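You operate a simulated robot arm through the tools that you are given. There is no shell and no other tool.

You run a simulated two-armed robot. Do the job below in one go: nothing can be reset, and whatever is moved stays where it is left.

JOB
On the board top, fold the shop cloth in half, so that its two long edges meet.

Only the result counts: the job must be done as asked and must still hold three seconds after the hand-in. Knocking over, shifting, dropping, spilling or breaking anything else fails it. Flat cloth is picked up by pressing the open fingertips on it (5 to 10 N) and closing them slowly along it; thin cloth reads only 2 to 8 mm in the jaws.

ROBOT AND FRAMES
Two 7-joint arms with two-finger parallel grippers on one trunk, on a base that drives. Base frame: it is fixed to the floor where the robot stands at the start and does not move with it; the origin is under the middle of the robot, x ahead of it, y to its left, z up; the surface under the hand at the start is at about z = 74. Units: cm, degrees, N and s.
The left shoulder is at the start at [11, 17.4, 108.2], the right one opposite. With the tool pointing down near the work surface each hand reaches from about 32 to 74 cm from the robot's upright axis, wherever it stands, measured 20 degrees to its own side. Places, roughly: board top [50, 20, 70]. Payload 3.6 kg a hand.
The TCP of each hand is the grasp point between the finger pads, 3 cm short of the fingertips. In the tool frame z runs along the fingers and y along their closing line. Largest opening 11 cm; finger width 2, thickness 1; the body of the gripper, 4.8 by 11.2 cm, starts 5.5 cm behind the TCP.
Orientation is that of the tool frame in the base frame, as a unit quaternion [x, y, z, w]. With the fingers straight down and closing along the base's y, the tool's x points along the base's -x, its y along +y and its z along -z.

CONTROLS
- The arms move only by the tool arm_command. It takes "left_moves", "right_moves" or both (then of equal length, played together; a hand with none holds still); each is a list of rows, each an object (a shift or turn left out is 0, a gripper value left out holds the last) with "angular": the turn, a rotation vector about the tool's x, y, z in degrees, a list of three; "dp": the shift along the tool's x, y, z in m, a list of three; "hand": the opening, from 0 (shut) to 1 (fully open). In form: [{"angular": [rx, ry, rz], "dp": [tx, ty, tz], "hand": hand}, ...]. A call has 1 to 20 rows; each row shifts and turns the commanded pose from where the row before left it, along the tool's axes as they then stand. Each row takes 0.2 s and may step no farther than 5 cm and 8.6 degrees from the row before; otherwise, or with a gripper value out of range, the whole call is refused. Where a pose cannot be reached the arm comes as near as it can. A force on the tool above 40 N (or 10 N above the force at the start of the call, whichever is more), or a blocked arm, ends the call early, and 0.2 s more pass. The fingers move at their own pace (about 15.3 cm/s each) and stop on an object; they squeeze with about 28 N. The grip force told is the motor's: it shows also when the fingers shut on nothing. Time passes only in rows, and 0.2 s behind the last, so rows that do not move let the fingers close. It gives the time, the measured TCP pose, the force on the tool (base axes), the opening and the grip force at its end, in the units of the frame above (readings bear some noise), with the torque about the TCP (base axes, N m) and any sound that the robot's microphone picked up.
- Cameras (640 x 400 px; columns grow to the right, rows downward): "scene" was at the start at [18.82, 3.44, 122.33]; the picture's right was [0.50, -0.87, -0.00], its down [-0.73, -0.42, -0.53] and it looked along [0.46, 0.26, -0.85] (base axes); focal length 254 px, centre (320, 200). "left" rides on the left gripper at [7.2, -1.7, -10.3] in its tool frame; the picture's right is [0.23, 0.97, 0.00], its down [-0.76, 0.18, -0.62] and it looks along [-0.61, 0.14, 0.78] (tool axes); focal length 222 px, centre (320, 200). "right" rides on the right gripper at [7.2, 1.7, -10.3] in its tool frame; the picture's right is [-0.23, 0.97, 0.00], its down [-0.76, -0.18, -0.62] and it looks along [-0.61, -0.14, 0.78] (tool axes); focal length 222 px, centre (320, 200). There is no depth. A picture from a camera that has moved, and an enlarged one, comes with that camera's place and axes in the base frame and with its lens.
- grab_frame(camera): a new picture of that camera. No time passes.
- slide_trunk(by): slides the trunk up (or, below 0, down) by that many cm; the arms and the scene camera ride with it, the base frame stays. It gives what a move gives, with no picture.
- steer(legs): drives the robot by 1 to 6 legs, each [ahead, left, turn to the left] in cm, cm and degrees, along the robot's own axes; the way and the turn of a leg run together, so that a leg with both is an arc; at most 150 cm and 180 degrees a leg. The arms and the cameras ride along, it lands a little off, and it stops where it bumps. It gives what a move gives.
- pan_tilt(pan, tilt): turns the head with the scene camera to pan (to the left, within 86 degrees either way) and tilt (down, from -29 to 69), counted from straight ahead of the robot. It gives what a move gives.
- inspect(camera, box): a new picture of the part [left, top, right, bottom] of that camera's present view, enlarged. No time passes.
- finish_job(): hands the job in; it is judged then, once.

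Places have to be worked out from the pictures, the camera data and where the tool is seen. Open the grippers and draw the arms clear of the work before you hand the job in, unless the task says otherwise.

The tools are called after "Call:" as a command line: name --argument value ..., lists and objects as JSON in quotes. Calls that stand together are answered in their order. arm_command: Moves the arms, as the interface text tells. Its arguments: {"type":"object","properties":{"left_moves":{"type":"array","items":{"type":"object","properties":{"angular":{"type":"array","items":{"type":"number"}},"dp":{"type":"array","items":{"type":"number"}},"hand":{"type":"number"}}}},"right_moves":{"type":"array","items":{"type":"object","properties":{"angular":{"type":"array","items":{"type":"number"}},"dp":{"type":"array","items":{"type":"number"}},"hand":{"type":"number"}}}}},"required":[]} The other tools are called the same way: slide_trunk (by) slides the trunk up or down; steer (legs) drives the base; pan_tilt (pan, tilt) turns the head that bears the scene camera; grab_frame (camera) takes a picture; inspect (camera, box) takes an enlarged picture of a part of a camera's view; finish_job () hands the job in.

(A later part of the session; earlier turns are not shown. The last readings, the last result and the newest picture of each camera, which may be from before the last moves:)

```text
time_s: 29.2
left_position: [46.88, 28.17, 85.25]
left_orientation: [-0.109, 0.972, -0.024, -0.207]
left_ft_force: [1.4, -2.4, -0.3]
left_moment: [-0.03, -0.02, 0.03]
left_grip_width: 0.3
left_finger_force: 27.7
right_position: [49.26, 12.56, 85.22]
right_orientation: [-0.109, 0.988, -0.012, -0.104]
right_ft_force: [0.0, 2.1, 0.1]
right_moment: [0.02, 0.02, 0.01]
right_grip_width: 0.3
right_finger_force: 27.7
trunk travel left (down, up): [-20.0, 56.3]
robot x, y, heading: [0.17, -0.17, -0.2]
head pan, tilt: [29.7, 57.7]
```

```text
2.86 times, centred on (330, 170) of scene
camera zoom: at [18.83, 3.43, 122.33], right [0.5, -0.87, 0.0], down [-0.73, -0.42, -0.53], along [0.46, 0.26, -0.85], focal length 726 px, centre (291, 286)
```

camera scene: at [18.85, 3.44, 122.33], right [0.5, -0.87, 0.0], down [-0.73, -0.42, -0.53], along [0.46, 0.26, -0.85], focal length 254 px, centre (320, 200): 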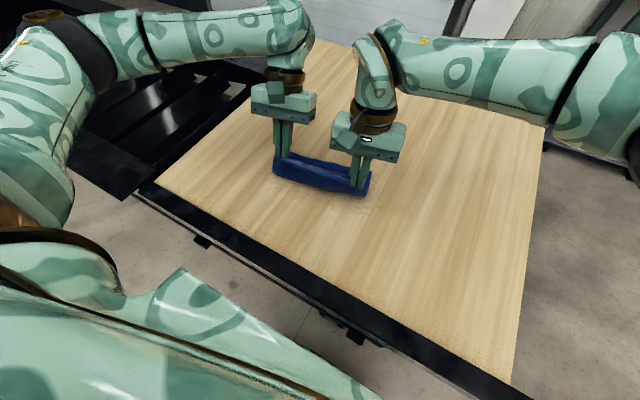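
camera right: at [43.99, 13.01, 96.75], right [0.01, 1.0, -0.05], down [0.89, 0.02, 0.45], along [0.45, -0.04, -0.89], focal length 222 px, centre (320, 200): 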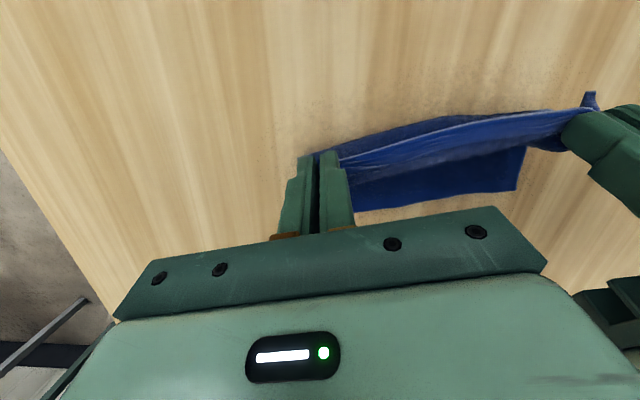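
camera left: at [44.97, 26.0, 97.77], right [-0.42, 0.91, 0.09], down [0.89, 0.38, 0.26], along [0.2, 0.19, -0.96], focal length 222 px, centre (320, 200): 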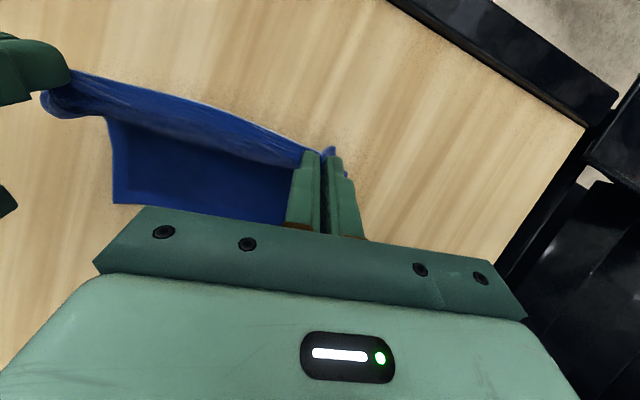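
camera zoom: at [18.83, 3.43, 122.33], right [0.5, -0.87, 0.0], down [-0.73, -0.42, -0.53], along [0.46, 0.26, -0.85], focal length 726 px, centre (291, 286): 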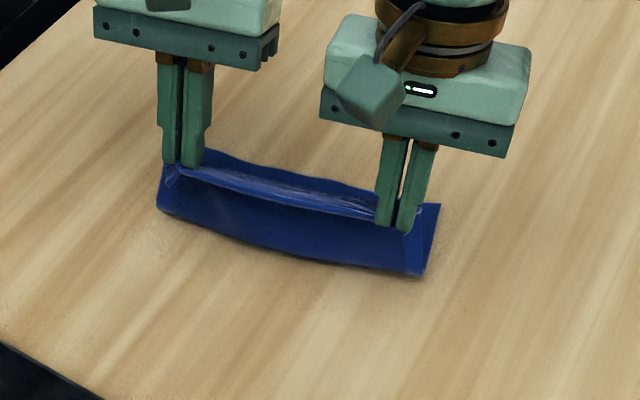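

The flap now stands upright with a clean fold line, and the far corner at about (58.1,11.3) hasn't moved. I'll continue over the top at constant tilts.

Call:
arm_command --left_moves '[{"dp": [-0.0108, 0, -0.0015]}, {"dp": [-0.0108, 0, -0.0015]}, {"dp": [-0.0112, 0, 0.0005]}, {"dp": [-0.0112, 0, 0.0005]}, {}]' --right_moves '[{"dp": [-0.0109, 0, 0.0007]}, {"dp": [-0.0109, 0, 0.0007]}, {"dp": [-0.0108, 0, 0.0028]}, {"dp": [-0.0108, 0, 0.0028]}, {}]'

Call:
inspect --camera "scene" --box '[230, 100, 430, 240]'

Call:
grab_frame --camera "right"

Call:
grab_frame --camera "left"

```text
time_s: 30.4
left_position: [50.8, 28.97, 83.71]
left_orientation: [-0.107, 0.972, -0.023, -0.207]
left_ft_force: [-0.1, -0.3, -0.8]
left_moment: [0.01, -0.03, 0.03]
left_grip_width: 0.34
left_finger_force: 27.4
right_position: [51.43, 13.31, 84.78]
right_orientation: [-0.121, 0.988, -0.01, -0.101]
right_ft_force: [-0.3, -0.6, 0.3]
right_moment: [-0.02, 0.03, -0.02]
right_grip_width: 0.29
right_finger_force: 27.7
right hand out of reach, approached as far as the arm can: row 3, 4
trunk travel left (down, up): [-20.0, 56.3]
robot x, y, heading: [0.26, 0.21, 0.0]
head pan, tilt: [29.7, 57.7]
```

```text
2.86 times, centred on (330, 170) of scene
camera zoom: at [18.81, 3.44, 122.34], right [0.5, -0.87, 0.0], down [-0.73, -0.42, -0.53], along [0.46, 0.26, -0.85], focal length 726 px, centre (291, 286)
```

zoom: 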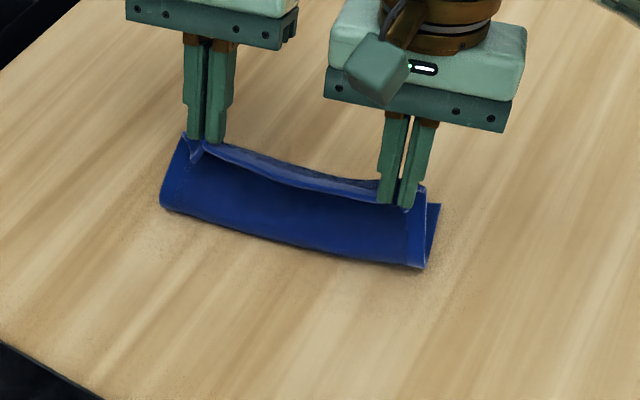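

```text
taken
camera right: at [46.11, 13.72, 96.28], right [-0.02, 1.0, -0.04], down [0.89, 0.03, 0.46], along [0.46, -0.03, -0.89], focal length 222 px, centre (320, 200)
```

right: 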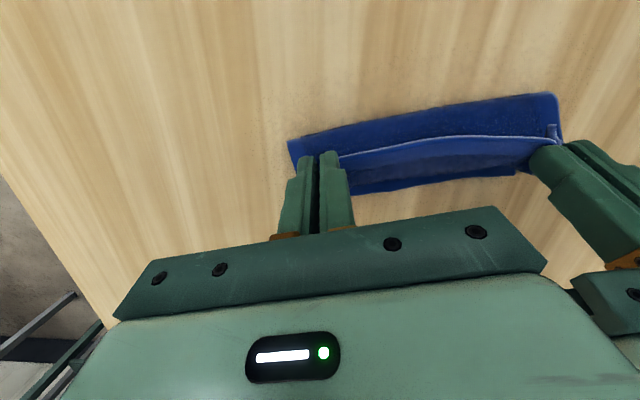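

```text
taken
camera left: at [48.93, 26.84, 96.13], right [-0.42, 0.9, 0.09], down [0.89, 0.38, 0.26], along [0.2, 0.19, -0.96], focal length 222 px, centre (320, 200)
```

left: 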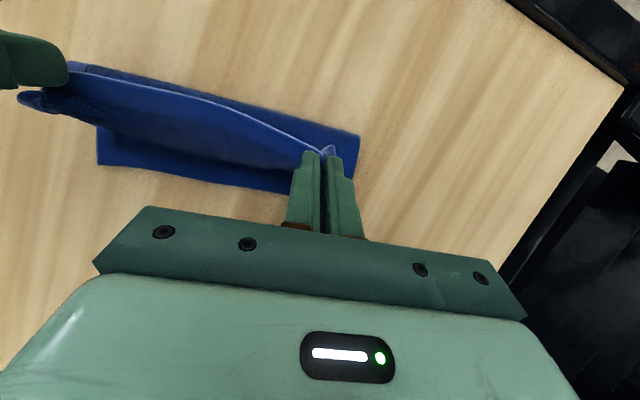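

The right arm is at its limit again with the remaining 12° of tilt. I'll bring the right hand back to vertical and move it level with the left one.

Call:
arm_command --right_moves '[{"dp": [-0.0057, -0.0015, 0.0029], "angular": [0, -6, 0]}, {"dp": [-0.0062, -0.0015, 0.0037], "angular": [0, -6, 0]}, {}]'

```text
time_s: 31.2
left_position: [50.94, 28.86, 83.77]
left_orientation: [-0.107, 0.972, -0.024, -0.206]
left_ft_force: [1.5, -4.1, 0.6]
left_moment: [-0.11, -0.03, 0.11]
left_grip_width: 0.33
left_finger_force: 28.1
right_position: [53.28, 13.02, 83.52]
right_orientation: [-0.109, 0.994, 0.0, 0.001]
right_ft_force: [-1.8, 4.0, -0.3]
right_moment: [0.12, 0.05, 0.06]
right_grip_width: 0.32
right_finger_force: 28.1
trunk travel left (down, up): [-20.0, 56.3]
robot x, y, heading: [-0.11, 0.2, 0.2]
head pan, tilt: [29.7, 57.7]
```

The right hand is vertical and reachable again, with the far edge at about (58.6,11.4) to (54.2,32.4). I'll continue down toward it in half steps and check the reach.

Call:
arm_command --left_moves '[{"dp": [-0.0099, -0.0005, 0.0038]}, {"dp": [-0.0099, -0.0005, 0.0038]}, {"dp": [-0.0088, -0.0005, 0.0049]}, {"dp": [-0.0088, -0.0005, 0.0049]}, {}]' --right_moves '[{"dp": [-0.007, -0.0003, 0.007]}, {"dp": [-0.007, -0.0003, 0.007]}, {"dp": [-0.006, -0.0003, 0.0075]}, {"dp": [-0.006, -0.0003, 0.0075]}, {}]'

Call:
inspect --camera "scene" --box '[230, 100, 430, 240]'

Call:
grab_frame --camera "right"

Call:
grab_frame --camera "left"

```text
time_s: 32.4
left_position: [53.63, 29.5, 80.64]
left_orientation: [-0.108, 0.972, -0.022, -0.207]
left_ft_force: [0.5, -1.1, -0.5]
left_moment: [0.01, -0.03, 0.01]
left_grip_width: 0.34
left_finger_force: 27.6
right_position: [55.41, 13.98, 81.09]
right_orientation: [-0.117, 0.993, 0.002, 0.003]
right_ft_force: [-0.4, -0.4, 0.2]
right_moment: [-0.02, 0.06, 0.01]
right_grip_width: 0.29
right_finger_force: 27.8
right hand out of reach, approached as far as the arm can: row 4
trunk travel left (down, up): [-20.0, 56.3]
robot x, y, heading: [0.06, -0.12, -0.2]
head pan, tilt: [29.7, 57.7]
```

```text
2.86 times, centred on (330, 170) of scene
camera zoom: at [18.82, 3.44, 122.34], right [0.5, -0.87, 0.0], down [-0.73, -0.42, -0.53], along [0.46, 0.26, -0.85], focal length 726 px, centre (291, 286)
```

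zoom: 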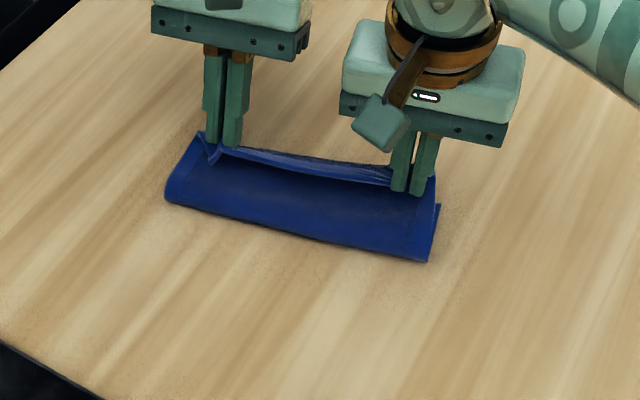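

```text
taken
camera right: at [47.96, 13.72, 91.29], right [0.0, 1.0, 0.0], down [0.78, 0.0, 0.63], along [0.63, 0.01, -0.78], focal length 222 px, centre (320, 200)
```

right: 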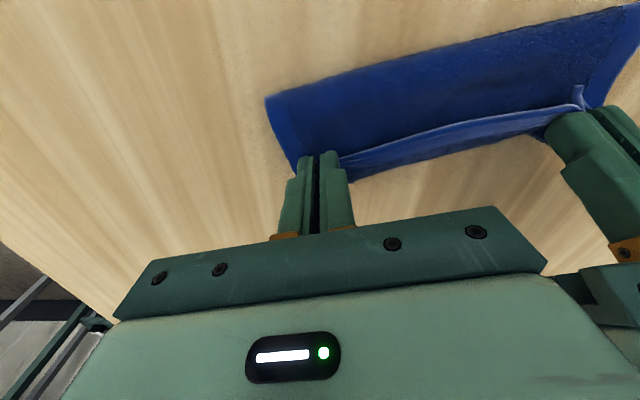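

```text
taken
camera left: at [51.63, 27.27, 93.0], right [-0.42, 0.91, 0.09], down [0.89, 0.38, 0.26], along [0.2, 0.19, -0.96], focal length 222 px, centre (320, 200)
```

left: 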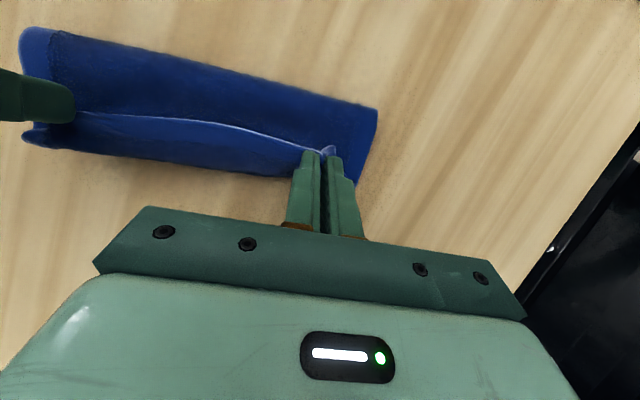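

The right arm is at its limit even with the hand vertical, so I'll let it tilt slightly the other way while keeping its fingertip path. Both hands go down most of the remaining way.

Call:
arm_command --left_moves '[{"dp": [-0.0061, -0.0015, 0.0038]}, {"dp": [-0.0061, -0.0015, 0.0038]}, {"dp": [-0.0036, -0.0005, 0.005]}, {"dp": [-0.0036, -0.0005, 0.005]}, {}]' --right_moves '[{"dp": [-0.003, -0.003, 0.006], "angular": [0, -6, 0]}, {"dp": [-0.0024, -0.003, 0.0063], "angular": [0, -6, 0]}, {"dp": [0.0004, -0.001, 0.0076]}, {"dp": [0.0004, -0.001, 0.0076]}, {}]'

Call:
inspect --camera "scene" --box '[230, 100, 430, 240]'

Call:
grab_frame --camera "right"

Call:
grab_frame --camera "left"

```text
time_s: 33.6
left_position: [54.7, 29.39, 78.28]
left_orientation: [-0.108, 0.972, -0.024, -0.207]
left_ft_force: [2.2, -8.8, 2.1]
left_moment: [-0.26, -0.05, 0.15]
left_grip_width: 0.35
left_finger_force: 28.3
right_position: [56.83, 12.89, 77.78]
right_orientation: [-0.108, 0.989, 0.012, 0.104]
right_ft_force: [-3.1, 10.3, 2.5]
right_moment: [0.29, 0.1, 0.13]
right_grip_width: 0.29
right_finger_force: 27.9
trunk travel left (down, up): [-20.0, 56.3]
robot x, y, heading: [-0.19, -0.3, -0.1]
head pan, tilt: [29.7, 57.7]
```

```text
2.86 times, centred on (330, 170) of scene
camera zoom: at [18.8, 3.44, 122.34], right [0.5, -0.87, 0.0], down [-0.73, -0.42, -0.53], along [0.46, 0.26, -0.85], focal length 726 px, centre (291, 286)
```

zoom: 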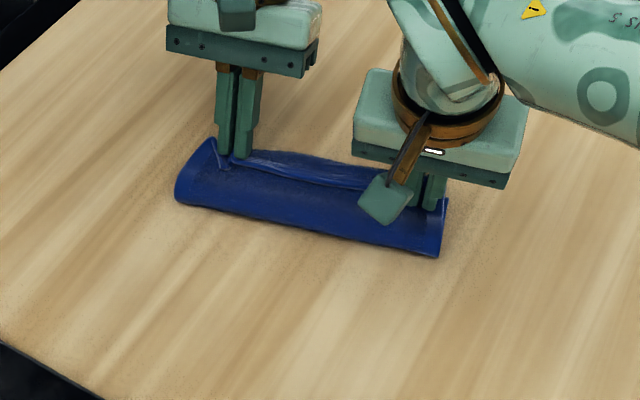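

```text
taken
camera right: at [47.37, 12.49, 86.42], right [0.0, 1.0, 0.05], down [0.64, -0.04, 0.77], along [0.77, 0.03, -0.64], focal length 222 px, centre (320, 200)
```

right: 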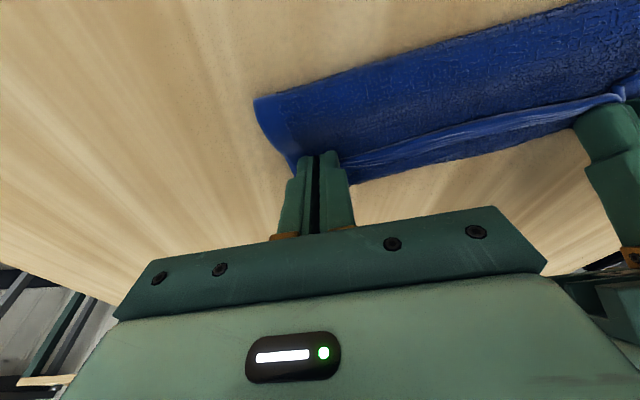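

```text
taken
camera left: at [52.72, 27.12, 90.67], right [-0.42, 0.9, 0.09], down [0.89, 0.38, 0.26], along [0.2, 0.19, -0.96], focal length 222 px, centre (320, 200)
```

left: 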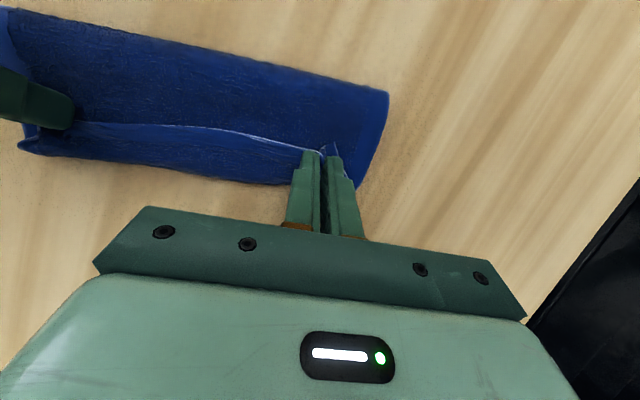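

The hands are at the far edge with the tips nearly down, but 10 N of tension has built up along the edge and the right side is slightly over-pulled. I'll relax the right hand inward and back by 0.5 cm and lower the left to contact.

Call:
arm_command --left_moves '[{"dp": [-0.001, -0.001, 0.0023]}, {"dp": [-0.001, -0.001, 0.0023]}, {}]' --right_moves '[{"dp": [0.0026, 0.0025, 0.0002]}, {"dp": [0.0026, 0.0025, 0.0002]}, {}]'

Call:
grab_frame --camera "left"

Call:
grab_frame --camera "right"

```text
time_s: 34.4
left_position: [54.75, 29.08, 77.88]
left_orientation: [-0.108, 0.972, -0.022, -0.205]
left_ft_force: [2.0, 0.2, 13.5]
left_moment: [0.06, -0.03, 0.01]
left_grip_width: 0.31
left_finger_force: 28.0
right_position: [56.15, 13.27, 77.84]
right_orientation: [-0.108, 0.989, 0.011, 0.104]
right_ft_force: [0.0, 1.2, 3.7]
right_moment: [0.04, -0.03, 0.01]
right_grip_width: 0.27
right_finger_force: 27.9
trunk travel left (down, up): [-20.0, 56.3]
robot x, y, heading: [-0.19, -0.04, -0.0]
head pan, tilt: [29.7, 57.7]
```

```text
taken
camera left: at [52.69, 26.97, 90.23], right [-0.42, 0.9, 0.09], down [0.89, 0.38, 0.26], along [0.2, 0.19, -0.96], focal length 222 px, centre (320, 200)
```

left: 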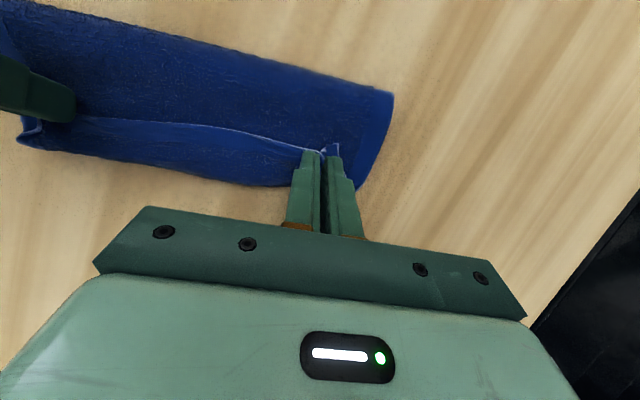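

```text
taken
camera right: at [46.78, 12.78, 86.33], right [0.01, 1.0, 0.05], down [0.64, -0.04, 0.77], along [0.77, 0.03, -0.64], focal length 222 px, centre (320, 200)
```

right: 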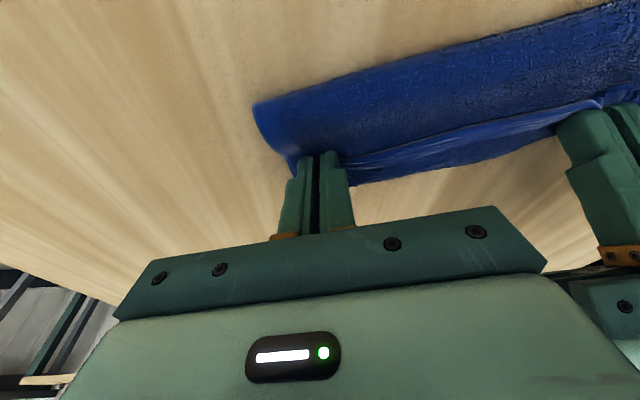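

Tension is gone and both tips rest on the lower layer. I'll ease the left pressure and open both grippers slowly to release the edge.

Call:
arm_command --left_moves '[{"dp": [0, 0, -0.0008]}, {"hand": 0.04}, {"hand": 0.06}, {"hand": 0.08}, {"hand": 0.1}, {"hand": 0.12}, {"hand": 0.14}, {}]' --right_moves '[{}, {"hand": 0.04}, {"hand": 0.06}, {"hand": 0.08}, {"hand": 0.1}, {"hand": 0.12}, {"hand": 0.14}, {}]'

Call:
grab_frame --camera "left"

Call:
grab_frame --camera "right"

Call:
inspect --camera "scene" --box '[230, 100, 430, 240]'

```text
time_s: 36.2
left_position: [54.64, 29.05, 77.8]
left_orientation: [-0.108, 0.972, -0.023, -0.206]
left_ft_force: [0.9, -0.9, 10.1]
left_moment: [-0.04, 0.0, -0.02]
left_grip_width: 1.15
left_finger_force: 0.0
right_position: [56.26, 13.28, 77.71]
right_orientation: [-0.108, 0.989, 0.011, 0.104]
right_ft_force: [0.3, -0.8, 3.6]
right_moment: [0.0, -0.01, 0.02]
right_grip_width: 1.35
right_finger_force: 0.0
trunk travel left (down, up): [-20.0, 56.3]
robot x, y, heading: [0.18, -0.16, -0.1]
head pan, tilt: [29.7, 57.7]
```

```text
taken
camera left: at [52.75, 26.89, 90.23], right [-0.42, 0.9, 0.09], down [0.89, 0.38, 0.26], along [0.2, 0.19, -0.96], focal length 222 px, centre (320, 200)
```

left: 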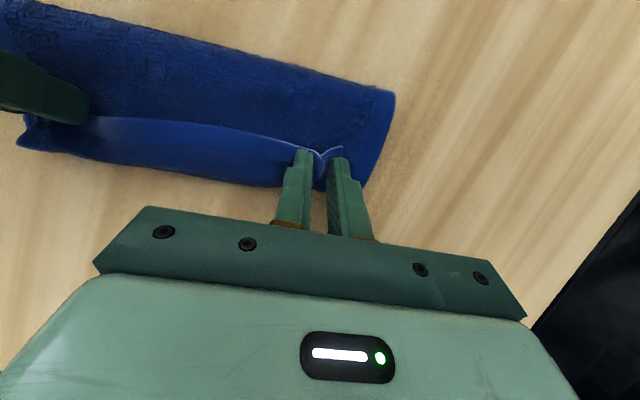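

```text
taken
camera right: at [46.77, 12.77, 86.3], right [0.0, 1.0, 0.05], down [0.64, -0.04, 0.77], along [0.77, 0.03, -0.64], focal length 222 px, centre (320, 200)
```

right: 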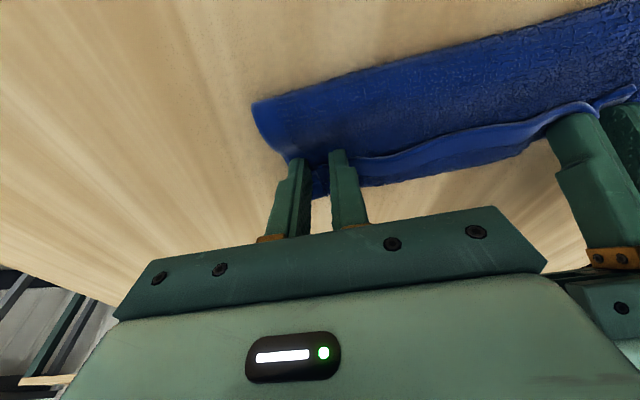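

```text
2.86 times, centred on (330, 170) of scene
camera zoom: at [18.73, 3.36, 122.36], right [0.5, -0.87, 0.0], down [-0.73, -0.42, -0.54], along [0.46, 0.27, -0.84], focal length 726 px, centre (291, 286)
```

zoom: 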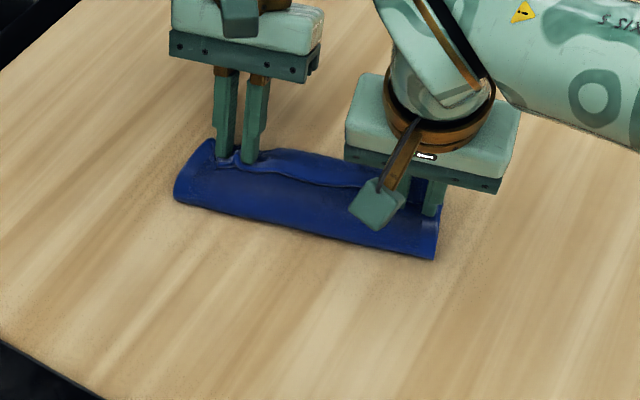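

The bunch has opened between the fingers. I'll lift both hands straight up, clear of the cloth, and look at how the flap settles.

Call:
arm_command --left_moves '[{"hand": 0.2}, {"dp": [0.0041, 0, -0.0091]}, {"dp": [0.0041, 0, -0.0091]}, {"dp": [0.0081, 0, -0.0183]}, {"dp": [0.0122, 0, -0.0274]}, {"dp": [0.0122, 0, -0.0274]}, {}, {}]' --right_moves '[{"hand": 0.2}, {"dp": [-0.0021, 0, -0.0098]}, {"dp": [-0.0021, 0, -0.0098]}, {"dp": [-0.0042, 0, -0.0196]}, {"dp": [-0.0062, 0, -0.0293]}, {"dp": [-0.0062, 0, -0.0293]}, {}, {}]'

Call:
grab_frame --camera "left"

Call:
grab_frame --camera "right"

Call:
inspect --camera "scene" --box '[230, 100, 430, 240]'

```text
time_s: 38.0
left_position: [54.88, 29.29, 87.77]
left_orientation: [-0.108, 0.972, -0.023, -0.207]
left_ft_force: [-0.3, 0.5, 0.7]
left_moment: [-0.02, 0.02, -0.01]
left_grip_width: 2.22
left_finger_force: 0.0
right_position: [56.03, 13.16, 87.73]
right_orientation: [-0.109, 0.989, 0.011, 0.103]
right_ft_force: [0.2, -0.5, -0.4]
right_moment: [0.0, 0.04, 0.01]
right_grip_width: 2.19
right_finger_force: 0.0
trunk travel left (down, up): [-20.0, 56.3]
robot x, y, heading: [0.06, 0.2, 0.2]
head pan, tilt: [29.7, 57.7]
```

```text
taken
camera left: at [52.85, 27.13, 100.18], right [-0.42, 0.9, 0.09], down [0.89, 0.38, 0.26], along [0.2, 0.19, -0.96], focal length 222 px, centre (320, 200)
```

left: 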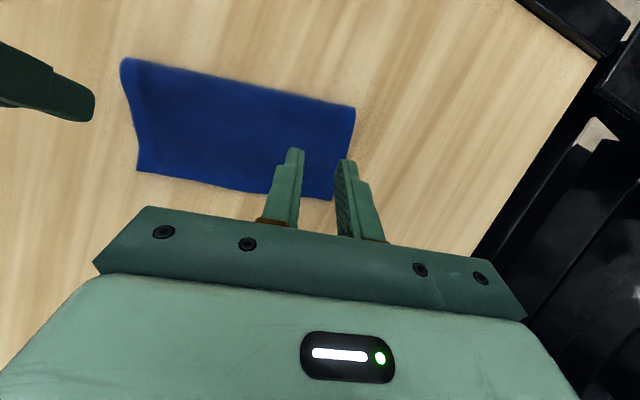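

```text
taken
camera right: at [46.72, 12.78, 96.23], right [0.0, 1.0, 0.05], down [0.64, -0.04, 0.77], along [0.77, 0.03, -0.64], focal length 222 px, centre (320, 200)
```

right: 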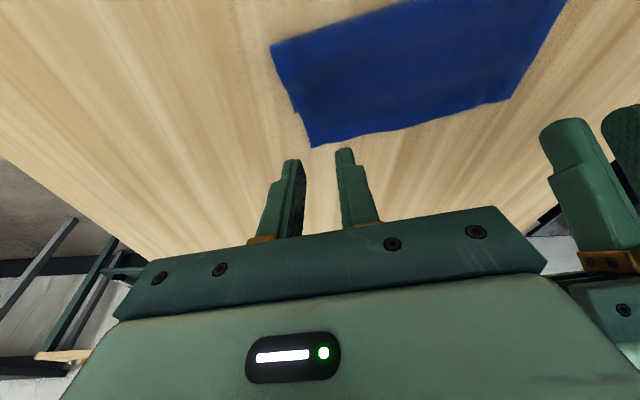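

```text
2.86 times, centred on (330, 170) of scene
camera zoom: at [18.82, 3.43, 122.33], right [0.5, -0.87, 0.0], down [-0.73, -0.42, -0.53], along [0.46, 0.26, -0.85], focal length 726 px, centre (291, 286)
```

zoom: 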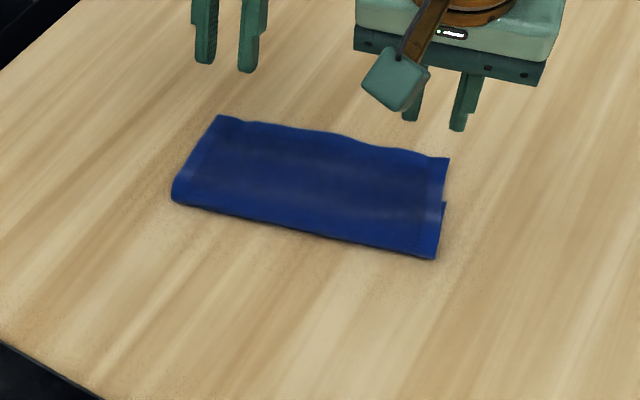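

The flap lies flat, but it overshoots the far edge by about 3 cm on the left and 4.4 cm on the right, so the crease is about 2 cm too far forward. To pinch the overhang the right arm needs more reach, so I'll check whether there is room to drive left.

Call:
arm_command --left_moves '[{"dp": [0.0081, 0, -0.0183], "angular": [0, -8, 0]}, {"dp": [0.0055, 0, -0.0192], "angular": [0, -8, 0]}, {"dp": [0.0028, 0, -0.0198], "angular": [0, -8, 0]}, {}]' --right_moves '[{"dp": [-0.0042, 0, -0.0196]}, {"dp": [-0.0042, 0, -0.0196]}, {"dp": [-0.0042, 0, -0.0196]}, {}]'

Call:
pan_tilt --pan 80 --tilt 50

Call:
grab_frame --camera "scene"

```text
time_s: 39.0
left_position: [54.74, 29.13, 93.7]
left_orientation: [-0.11, 0.994, 0.0, 0.001]
left_ft_force: [0.1, 0.0, 0.1]
left_moment: [0.02, -0.01, 0.04]
left_grip_width: 2.19
left_finger_force: 0.0
right_position: [56.16, 13.3, 93.61]
right_orientation: [-0.109, 0.989, 0.012, 0.103]
right_ft_force: [0.5, -0.6, 0.1]
right_moment: [-0.02, -0.01, -0.01]
right_grip_width: 2.21
right_finger_force: 0.0
trunk travel left (down, up): [-20.0, 56.3]
robot x, y, heading: [0.4, 0.22, -0.3]
head pan, tilt: [29.7, 57.7]
```

```text
time_s: 40.2
left_position: [54.63, 29.22, 93.77]
left_orientation: [-0.11, 0.994, 0.001, 0.0]
left_ft_force: [-0.2, -0.1, 0.6]
left_moment: [0.0, 0.01, 0.0]
left_grip_width: 2.21
left_finger_force: 0.1
right_position: [56.09, 13.2, 93.71]
right_orientation: [-0.109, 0.989, 0.012, 0.104]
right_ft_force: [-0.5, 0.2, -0.5]
right_moment: [-0.02, 0.01, 0.02]
right_grip_width: 2.2
right_finger_force: 0.1
trunk travel left (down, up): [-20.0, 56.3]
robot x, y, heading: [0.13, 0.01, 0.2]
head pan, tilt: [80.0, 50.0]
```

```text
taken
camera scene: at [14.16, 7.59, 123.31], right [0.98, -0.17, 0.0], down [-0.13, -0.75, -0.64], along [0.11, 0.63, -0.77], focal length 254 px, centre (320, 200)
```

scene: 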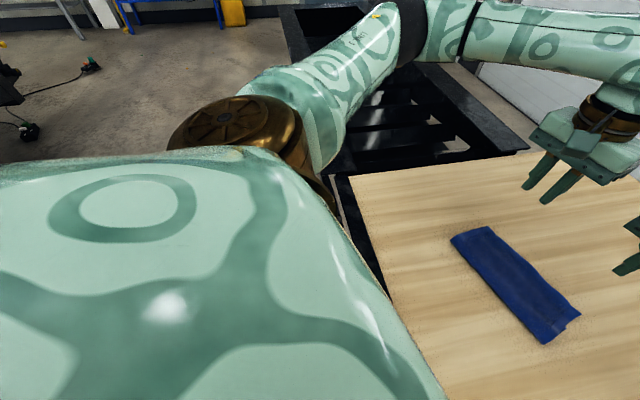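

The floor to the left is clear and the table's front edge runs parallel to the drive direction. I'll slide the base 14 cm left, with the hands high at z≈94, so that the right arm can reach the far edge.

Call:
steer --legs '[[0, 14, 0]]'

Call:
pan_tilt --pan 15 --tilt 58

Call:
grab_frame --camera "scene"

Call:
grab_frame --camera "right"

Call:
grab_frame --camera "left"

```text
time_s: 41.5
left_position: [54.93, 43.34, 93.62]
left_orientation: [-0.11, 0.994, -0.001, 0.0]
left_ft_force: [-0.3, -0.5, 0.0]
left_moment: [-0.02, 0.0, 0.0]
left_grip_width: 2.19
left_finger_force: 0.1
right_position: [56.24, 27.58, 93.6]
right_orientation: [-0.108, 0.989, 0.01, 0.104]
right_ft_force: [0.9, 0.3, 0.7]
right_moment: [0.0, 0.02, 0.0]
right_grip_width: 2.21
right_finger_force: 0.0
trunk travel left (down, up): [-20.0, 56.3]
robot x, y, heading: [0.32, 14.34, -0.3]
head pan, tilt: [80.0, 50.0]
```

```text
time_s: 42.9
left_position: [54.83, 43.41, 93.82]
left_orientation: [-0.11, 0.994, 0.0, 0.0]
left_ft_force: [0.3, -1.0, -0.1]
left_moment: [-0.01, -0.03, 0.0]
left_grip_width: 2.19
left_finger_force: 0.1
right_position: [56.22, 27.37, 93.7]
right_orientation: [-0.108, 0.989, 0.011, 0.104]
right_ft_force: [0.3, -0.1, 0.6]
right_moment: [0.0, 0.02, 0.01]
right_grip_width: 2.22
right_finger_force: 0.0
trunk travel left (down, up): [-20.0, 56.3]
robot x, y, heading: [0.23, 14.12, -0.2]
head pan, tilt: [15.0, 58.0]
```

```text
taken
camera scene: at [19.49, 16.02, 122.29], right [0.26, -0.97, 0.0], down [-0.82, -0.22, -0.53], along [0.51, 0.14, -0.85], focal length 254 px, centre (320, 200)
```

scene: 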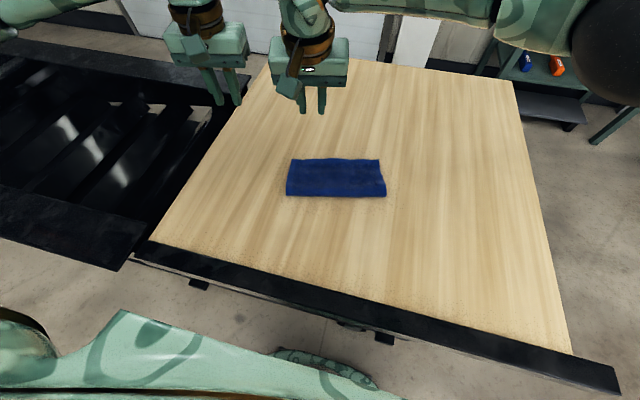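

```text
taken
camera right: at [46.81, 26.98, 102.2], right [0.01, 1.0, 0.05], down [0.64, -0.04, 0.77], along [0.77, 0.03, -0.64], focal length 222 px, centre (320, 200)
```

right: 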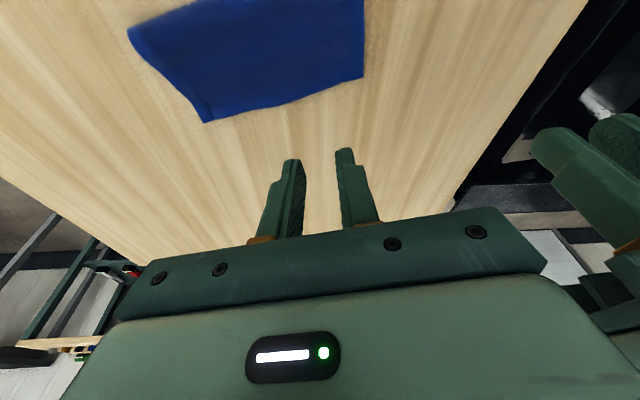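

```text
taken
camera left: at [48.15, 40.12, 104.13], right [-0.43, 0.9, 0.0], down [0.7, 0.34, 0.62], along [0.56, 0.27, -0.78], focal length 222 px, centre (320, 200)
```

left: 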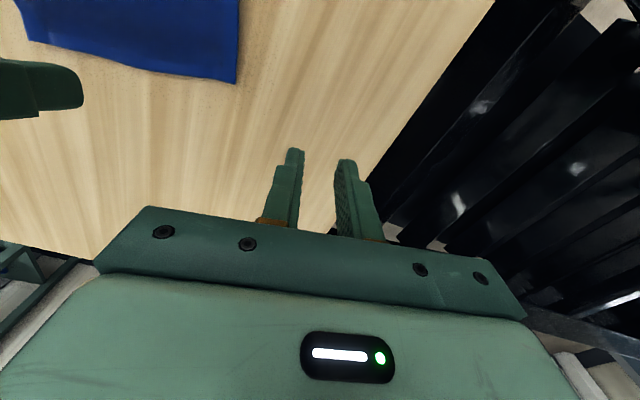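

The drive went cleanly. I'll enlarge the unobstructed scene view to measure both layers.

Call:
inspect --camera "scene" --box '[270, 140, 400, 220]'

Call:
inspect --camera "right" --box '[100, 0, 400, 150]'

```text
4.92 times, centred on (335, 180) of scene
camera zoom: at [19.49, 16.02, 122.29], right [0.26, -0.97, 0.0], down [-0.82, -0.22, -0.53], along [0.51, 0.14, -0.85], focal length 1251 px, centre (246, 298)
```

zoom: 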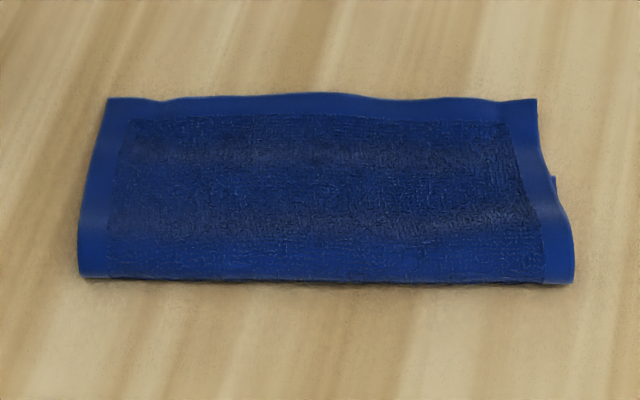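

```text
2.13 times, centred on (250, 75) of right
camera zoom: at [46.81, 26.98, 102.2], right [0.01, 1.0, 0.05], down [0.64, -0.04, 0.77], along [0.77, 0.03, -0.64], focal length 474 px, centre (469, 467)
```

zoom: 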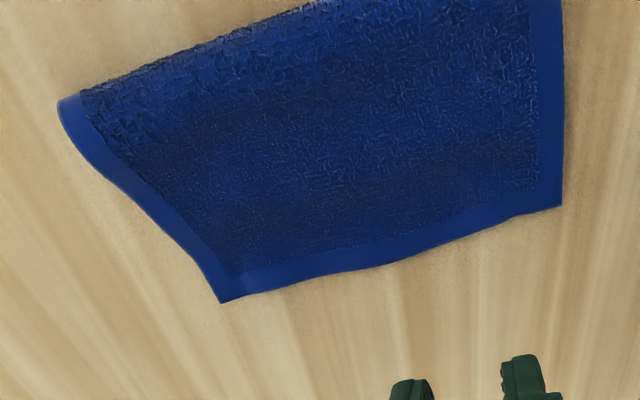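

In this clear view the flap's free corners are at (57.7,33.6) and (63.2,12.9), while the lower layer's far-right corner is at (58.6,11.2). I'll bring both hands over the flap's free corners, where only the top layer lies on the board.

Call:
arm_command --left_moves '[{}, {}, {"dp": [-0.0013, -0.0318, 0.033]}, {"dp": [-0.0013, -0.0318, 0.033]}, {"dp": [-0.0013, -0.0318, 0.033]}, {"dp": [-0.0013, -0.0318, 0.033]}, {}]' --right_moves '[{"angular": [0, 6, 0]}, {"angular": [0, 6, 0]}, {"dp": [-0.0083, -0.0331, 0.033]}, {"dp": [-0.0083, -0.0331, 0.033]}, {"dp": [-0.0083, -0.0331, 0.033]}, {"dp": [-0.0083, -0.0331, 0.033]}, {}]'

Call:
grab_frame --camera "scene"

Call:
grab_frame --camera "left"

Call:
grab_frame --camera "right"

```text
time_s: 44.5
left_position: [57.95, 31.09, 80.79]
left_orientation: [-0.109, 0.994, 0.001, 0.0]
left_ft_force: [-0.3, -0.1, 0.0]
left_moment: [0.0, -0.05, 0.01]
left_grip_width: 2.18
left_finger_force: 0.0
right_position: [62.18, 15.25, 80.54]
right_orientation: [-0.11, 0.994, 0.0, 0.0]
right_ft_force: [-0.3, 0.5, 0.0]
right_moment: [-0.01, -0.02, -0.04]
right_grip_width: 2.2
right_finger_force: 0.0
trunk travel left (down, up): [-20.0, 56.3]
robot x, y, heading: [0.11, 14.16, -0.1]
head pan, tilt: [15.0, 58.0]
```

```text
taken
camera scene: at [19.43, 16.05, 122.31], right [0.26, -0.97, 0.0], down [-0.82, -0.22, -0.53], along [0.51, 0.14, -0.85], focal length 254 px, centre (320, 200)
```

scene: 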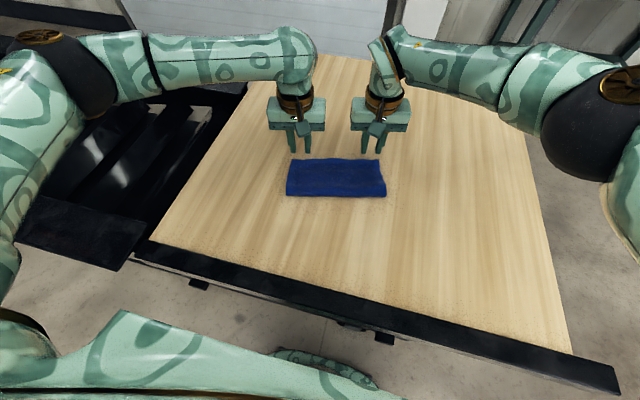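

```text
taken
camera left: at [51.25, 27.82, 91.14], right [-0.43, 0.9, 0.0], down [0.7, 0.34, 0.62], along [0.56, 0.27, -0.78], focal length 222 px, centre (320, 200)
```

left: 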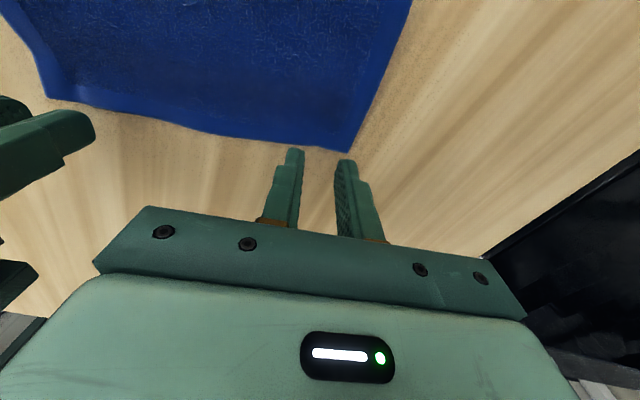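

```text
taken
camera right: at [54.76, 15.28, 90.79], right [0.01, 1.0, 0.0], down [0.78, -0.01, 0.62], along [0.62, -0.01, -0.78], focal length 222 px, centre (320, 200)
```

right: 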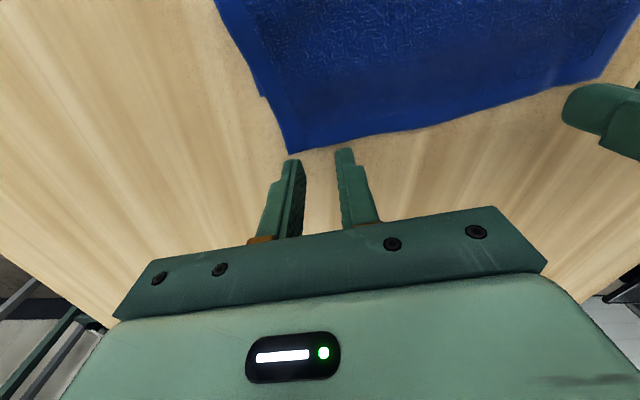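

The gripper cameras confirm about 1.2–1.4 cm of overlap on both corners. I'll nudge the left hand inward and go down to just above contact.

Call:
arm_command --left_moves '[{"dp": [0, -0.003, 0.015]}, {"dp": [0, 0, 0.01]}, {"dp": [0, 0, 0.004]}, {"dp": [0, 0, 0.002]}, {}, {}]' --right_moves '[{"dp": [0, 0, 0.015]}, {"dp": [0, 0, 0.01]}, {"dp": [0, 0, 0.004]}, {"dp": [0, 0, 0.002]}, {}, {}]'

```text
time_s: 45.9
left_position: [58.25, 30.7, 77.55]
left_orientation: [-0.109, 0.994, 0.0, 0.0]
left_ft_force: [-0.3, 0.7, 0.1]
left_moment: [0.04, 0.02, -0.01]
left_grip_width: 2.23
left_finger_force: 0.1
right_position: [62.22, 15.22, 77.46]
right_orientation: [-0.109, 0.994, -0.001, 0.0]
right_ft_force: [-1.2, 0.1, 0.7]
right_moment: [-0.03, 0.04, 0.02]
right_grip_width: 2.22
right_finger_force: 0.1
trunk travel left (down, up): [-20.0, 56.3]
robot x, y, heading: [0.03, 14.07, -0.1]
head pan, tilt: [15.0, 58.0]
```

The tips are just above contact. I'll press gently.

Call:
arm_command --left_moves '[{"dp": [0, 0, 0.0015]}, {"dp": [0, 0, 0.0005]}, {}, {}]' --right_moves '[{"dp": [0, 0, 0.0015]}, {"dp": [0, 0, 0.0005]}, {}, {}]'

Call:
inspect --camera "left" --box '[220, 100, 420, 240]'

Call:
inspect --camera "right" --box '[220, 100, 420, 240]'

```text
time_s: 46.9
left_position: [58.09, 30.65, 77.34]
left_orientation: [-0.109, 0.994, 0.0, 0.001]
left_ft_force: [0.6, -1.9, 4.9]
left_moment: [-0.01, 0.04, 0.0]
left_grip_width: 2.21
left_finger_force: 0.1
right_position: [62.31, 15.17, 77.25]
right_orientation: [-0.109, 0.994, 0.001, 0.001]
right_ft_force: [2.4, 1.9, 9.1]
right_moment: [0.04, 0.01, 0.01]
right_grip_width: 2.2
right_finger_force: 0.0
trunk travel left (down, up): [-20.0, 56.3]
robot x, y, heading: [0.12, 14.56, -0.1]
head pan, tilt: [15.0, 58.0]
```

```text
2.86 times, centred on (320, 170) of left
camera zoom: at [51.39, 27.44, 87.7], right [-0.43, 0.9, 0.0], down [0.7, 0.34, 0.62], along [0.56, 0.27, -0.78], focal length 635 px, centre (320, 286)
```

zoom: 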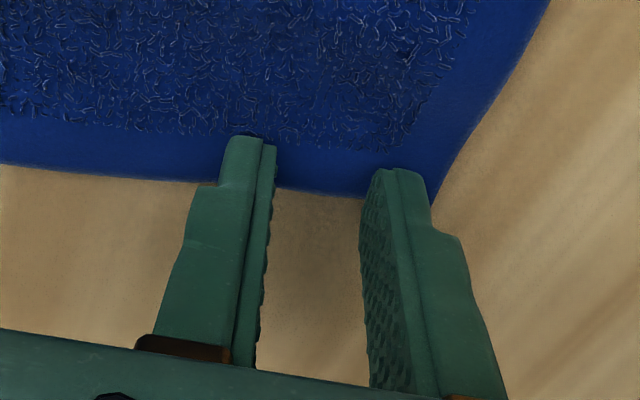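

```text
2.86 times, centred on (320, 170) of right
camera zoom: at [54.82, 15.2, 87.55], right [0.01, 1.0, 0.0], down [0.78, -0.01, 0.62], along [0.62, -0.01, -0.78], focal length 635 px, centre (320, 286)
```

zoom: 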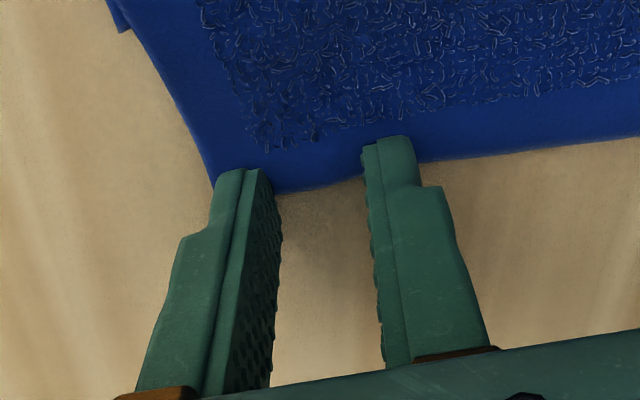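

Both hands press at 5–9 N with both fingers on the single layer. I'll close slowly.

Call:
arm_command --left_moves '[{"dp": [0, 0, 0.0002], "hand": 0.185}, {"hand": 0.17}, {"hand": 0.155}, {"hand": 0.14}, {"hand": 0.125}, {"hand": 0.11}, {"hand": 0.095}, {"hand": 0.08}, {"hand": 0.065}, {"hand": 0.05}, {"hand": 0.035}, {"hand": 0.02}, {"hand": 0}, {}, {}]' --right_moves '[{"hand": 0.185}, {"hand": 0.17}, {"hand": 0.155}, {"hand": 0.14}, {"hand": 0.125}, {"hand": 0.11}, {"hand": 0.095}, {"hand": 0.08}, {"hand": 0.065}, {"hand": 0.05}, {"hand": 0.035}, {"hand": 0.02}, {"hand": 0}, {}, {}]'

Call:
inspect --camera "left" --box '[220, 100, 420, 240]'

Call:
inspect --camera "right" --box '[220, 100, 420, 240]'

```text
time_s: 50.1
left_position: [58.06, 30.68, 77.27]
left_orientation: [-0.11, 0.994, -0.001, 0.001]
left_ft_force: [2.2, -12.5, 5.2]
left_moment: [-0.35, -0.03, 0.08]
left_grip_width: 0.32
left_finger_force: 27.5
right_position: [62.19, 15.25, 77.23]
right_orientation: [-0.109, 0.994, 0.001, 0.0]
right_ft_force: [-3.3, 12.5, 10.3]
right_moment: [0.42, 0.17, -0.11]
right_grip_width: 0.32
right_finger_force: 28.2
trunk travel left (down, up): [-20.0, 56.3]
robot x, y, heading: [0.03, 14.01, 0.0]
head pan, tilt: [15.0, 58.0]
```

```text
2.86 times, centred on (320, 170) of left
camera zoom: at [51.34, 27.43, 87.68], right [-0.43, 0.9, 0.0], down [0.7, 0.34, 0.62], along [0.56, 0.27, -0.78], focal length 635 px, centre (320, 286)
```

zoom: 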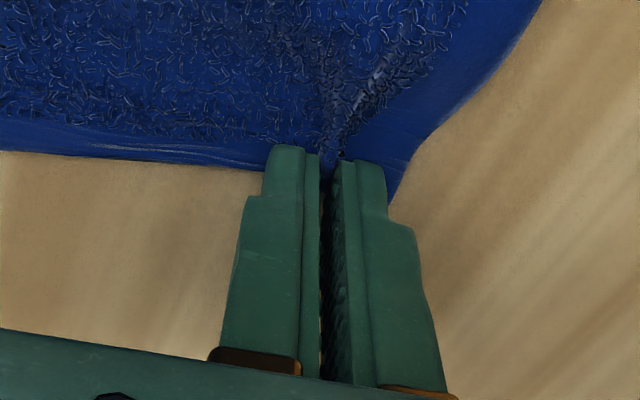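

```text
2.86 times, centred on (320, 170) of right
camera zoom: at [54.74, 15.25, 87.55], right [0.01, 1.0, 0.0], down [0.78, -0.01, 0.62], along [0.62, -0.01, -0.78], focal length 635 px, centre (320, 286)
```

zoom: 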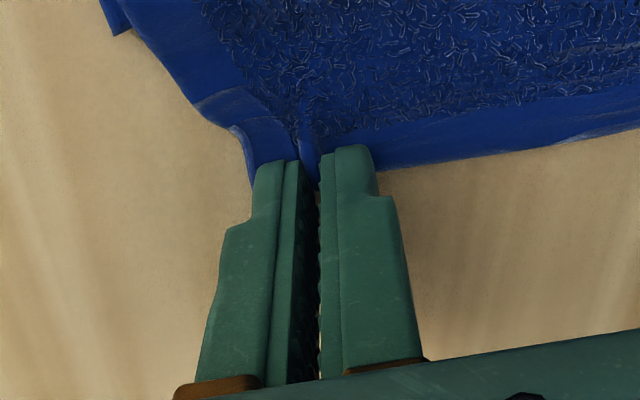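

Both jaws hold 3.2 mm of the top layer. I'll relieve the 12 N edge tension, then lift the flap and swing it back past the intended fold line so the crease resets.

Call:
arm_command --left_moves '[{"dp": [0.005, -0.0015, -0.01]}, {"dp": [0.005, -0.0015, -0.01]}, {"dp": [0.0075, 0.0003, -0.01]}, {"dp": [0.0075, 0.0003, -0.01]}, {"dp": [0.01, 0.0003, -0.01]}, {"dp": [0.01, 0.0003, -0.01]}, {"dp": [0.0125, 0.0004, -0.006]}, {"dp": [0.0125, 0.0004, -0.006]}, {}]' --right_moves '[{"dp": [0.0053, 0.0015, -0.01]}, {"dp": [0.0053, 0.0015, -0.01]}, {"dp": [0.008, 0.0003, -0.01]}, {"dp": [0.008, 0.0003, -0.01]}, {"dp": [0.0106, 0.0003, -0.01]}, {"dp": [0.0106, 0.0003, -0.01]}, {"dp": [0.0133, 0.0004, -0.006]}, {"dp": [0.0133, 0.0004, -0.006]}, {}]'

Call:
inspect --camera "scene" --box '[240, 100, 440, 230]'

Call:
grab_frame --camera "right"

```text
time_s: 52.1
left_position: [51.34, 29.07, 84.48]
left_orientation: [-0.109, 0.994, 0.0, 0.0]
left_ft_force: [1.2, -5.0, -0.6]
left_moment: [-0.15, -0.02, 0.01]
left_grip_width: 0.33
left_finger_force: 27.6
right_position: [54.73, 14.0, 84.45]
right_orientation: [-0.11, 0.994, 0.0, 0.0]
right_ft_force: [-0.8, 5.7, 0.0]
right_moment: [0.16, 0.05, -0.05]
right_grip_width: 0.31
right_finger_force: 28.6
trunk travel left (down, up): [-20.0, 56.3]
robot x, y, heading: [0.19, 14.21, -0.0]
head pan, tilt: [15.0, 58.0]
```

```text
3.08 times, centred on (340, 165) of scene
camera zoom: at [19.52, 16.01, 122.28], right [0.26, -0.97, 0.0], down [-0.82, -0.22, -0.53], along [0.51, 0.14, -0.85], focal length 782 px, centre (258, 308)
```

zoom: 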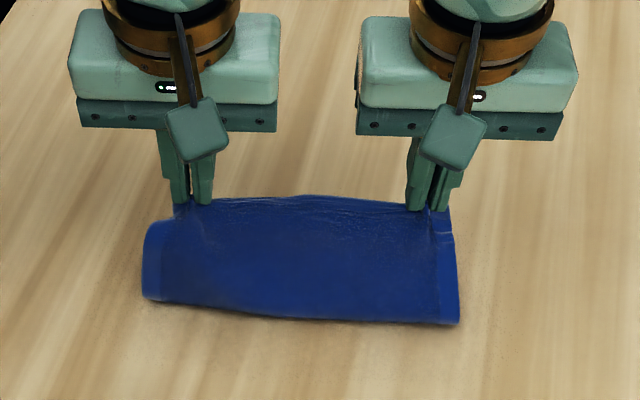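

```text
taken
camera right: at [47.37, 13.98, 94.66], right [0.01, 1.0, 0.0], down [0.78, -0.01, 0.62], along [0.62, -0.01, -0.78], focal length 222 px, centre (320, 200)
```

right: 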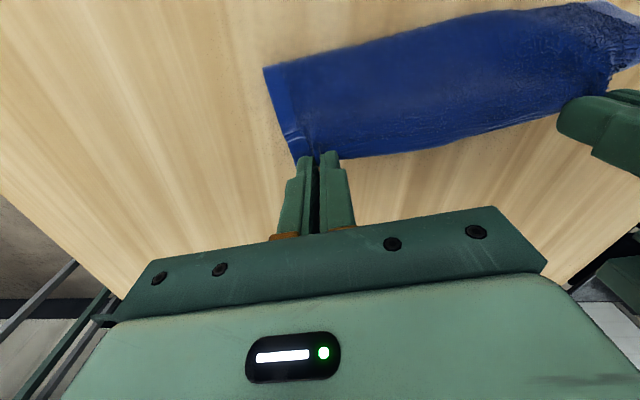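

The flap is standing and the crease is moving back. I'll continue swinging back past the intended fold line, with a little tension relief.

Call:
arm_command --left_moves '[{"dp": [0.015, -0.0003, 0]}, {"dp": [0.015, -0.0003, 0]}, {"dp": [0.017, -0.0003, 0.0035]}, {"dp": [0.017, 0.0, 0.0035]}, {}]' --right_moves '[{"dp": [0.0159, 0.0012, 0]}, {"dp": [0.0159, 0.0012, 0]}, {"dp": [0.018, 0.0012, 0.0035]}, {"dp": [0.018, 0.001, 0.0035]}, {}]'

Call:
inspect --camera "scene" --box '[240, 100, 440, 230]'

Call:
grab_frame --camera "right"

Call:
grab_frame --camera "left"

```text
time_s: 53.3
left_position: [45.16, 27.58, 83.76]
left_orientation: [-0.109, 0.994, 0.0, -0.001]
left_ft_force: [0.0, -0.9, -0.1]
left_moment: [0.0, 0.04, 0.05]
left_grip_width: 0.32
left_finger_force: 28.1
right_position: [48.12, 13.08, 83.73]
right_orientation: [-0.108, 0.994, 0.0, 0.0]
right_ft_force: [0.2, 0.3, 0.0]
right_moment: [0.0, 0.01, -0.01]
right_grip_width: 0.27
right_finger_force: 27.7
trunk travel left (down, up): [-20.0, 56.3]
robot x, y, heading: [-0.16, 14.59, -0.3]
head pan, tilt: [15.0, 58.0]
```

```text
3.08 times, centred on (340, 165) of scene
camera zoom: at [19.5, 16.01, 122.29], right [0.26, -0.97, 0.0], down [-0.82, -0.22, -0.53], along [0.51, 0.14, -0.85], focal length 782 px, centre (258, 308)
```

zoom: 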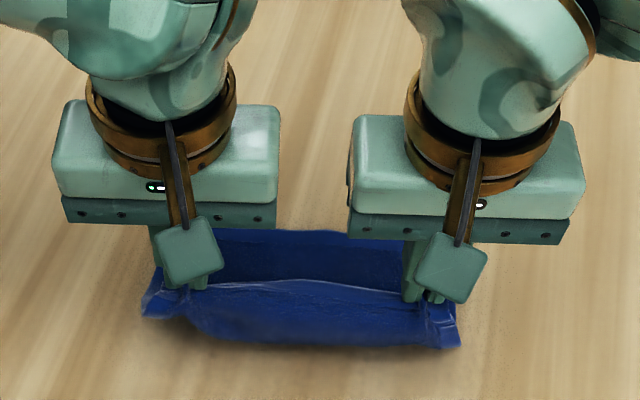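

```text
taken
camera right: at [40.7, 13.03, 93.88], right [0.01, 1.0, 0.0], down [0.78, -0.01, 0.62], along [0.62, -0.01, -0.78], focal length 222 px, centre (320, 200)
```

right: 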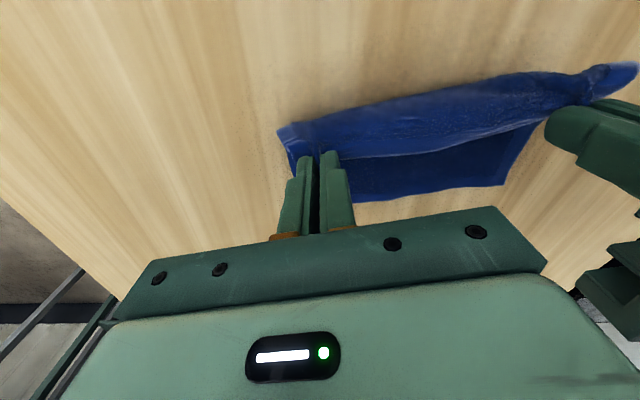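

```text
taken
camera left: at [38.53, 24.38, 94.16], right [-0.43, 0.9, 0.0], down [0.7, 0.34, 0.62], along [0.56, 0.27, -0.78], focal length 222 px, centre (320, 200)
```

left: 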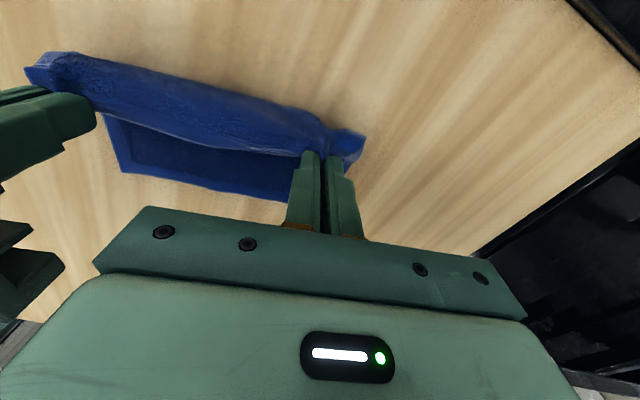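

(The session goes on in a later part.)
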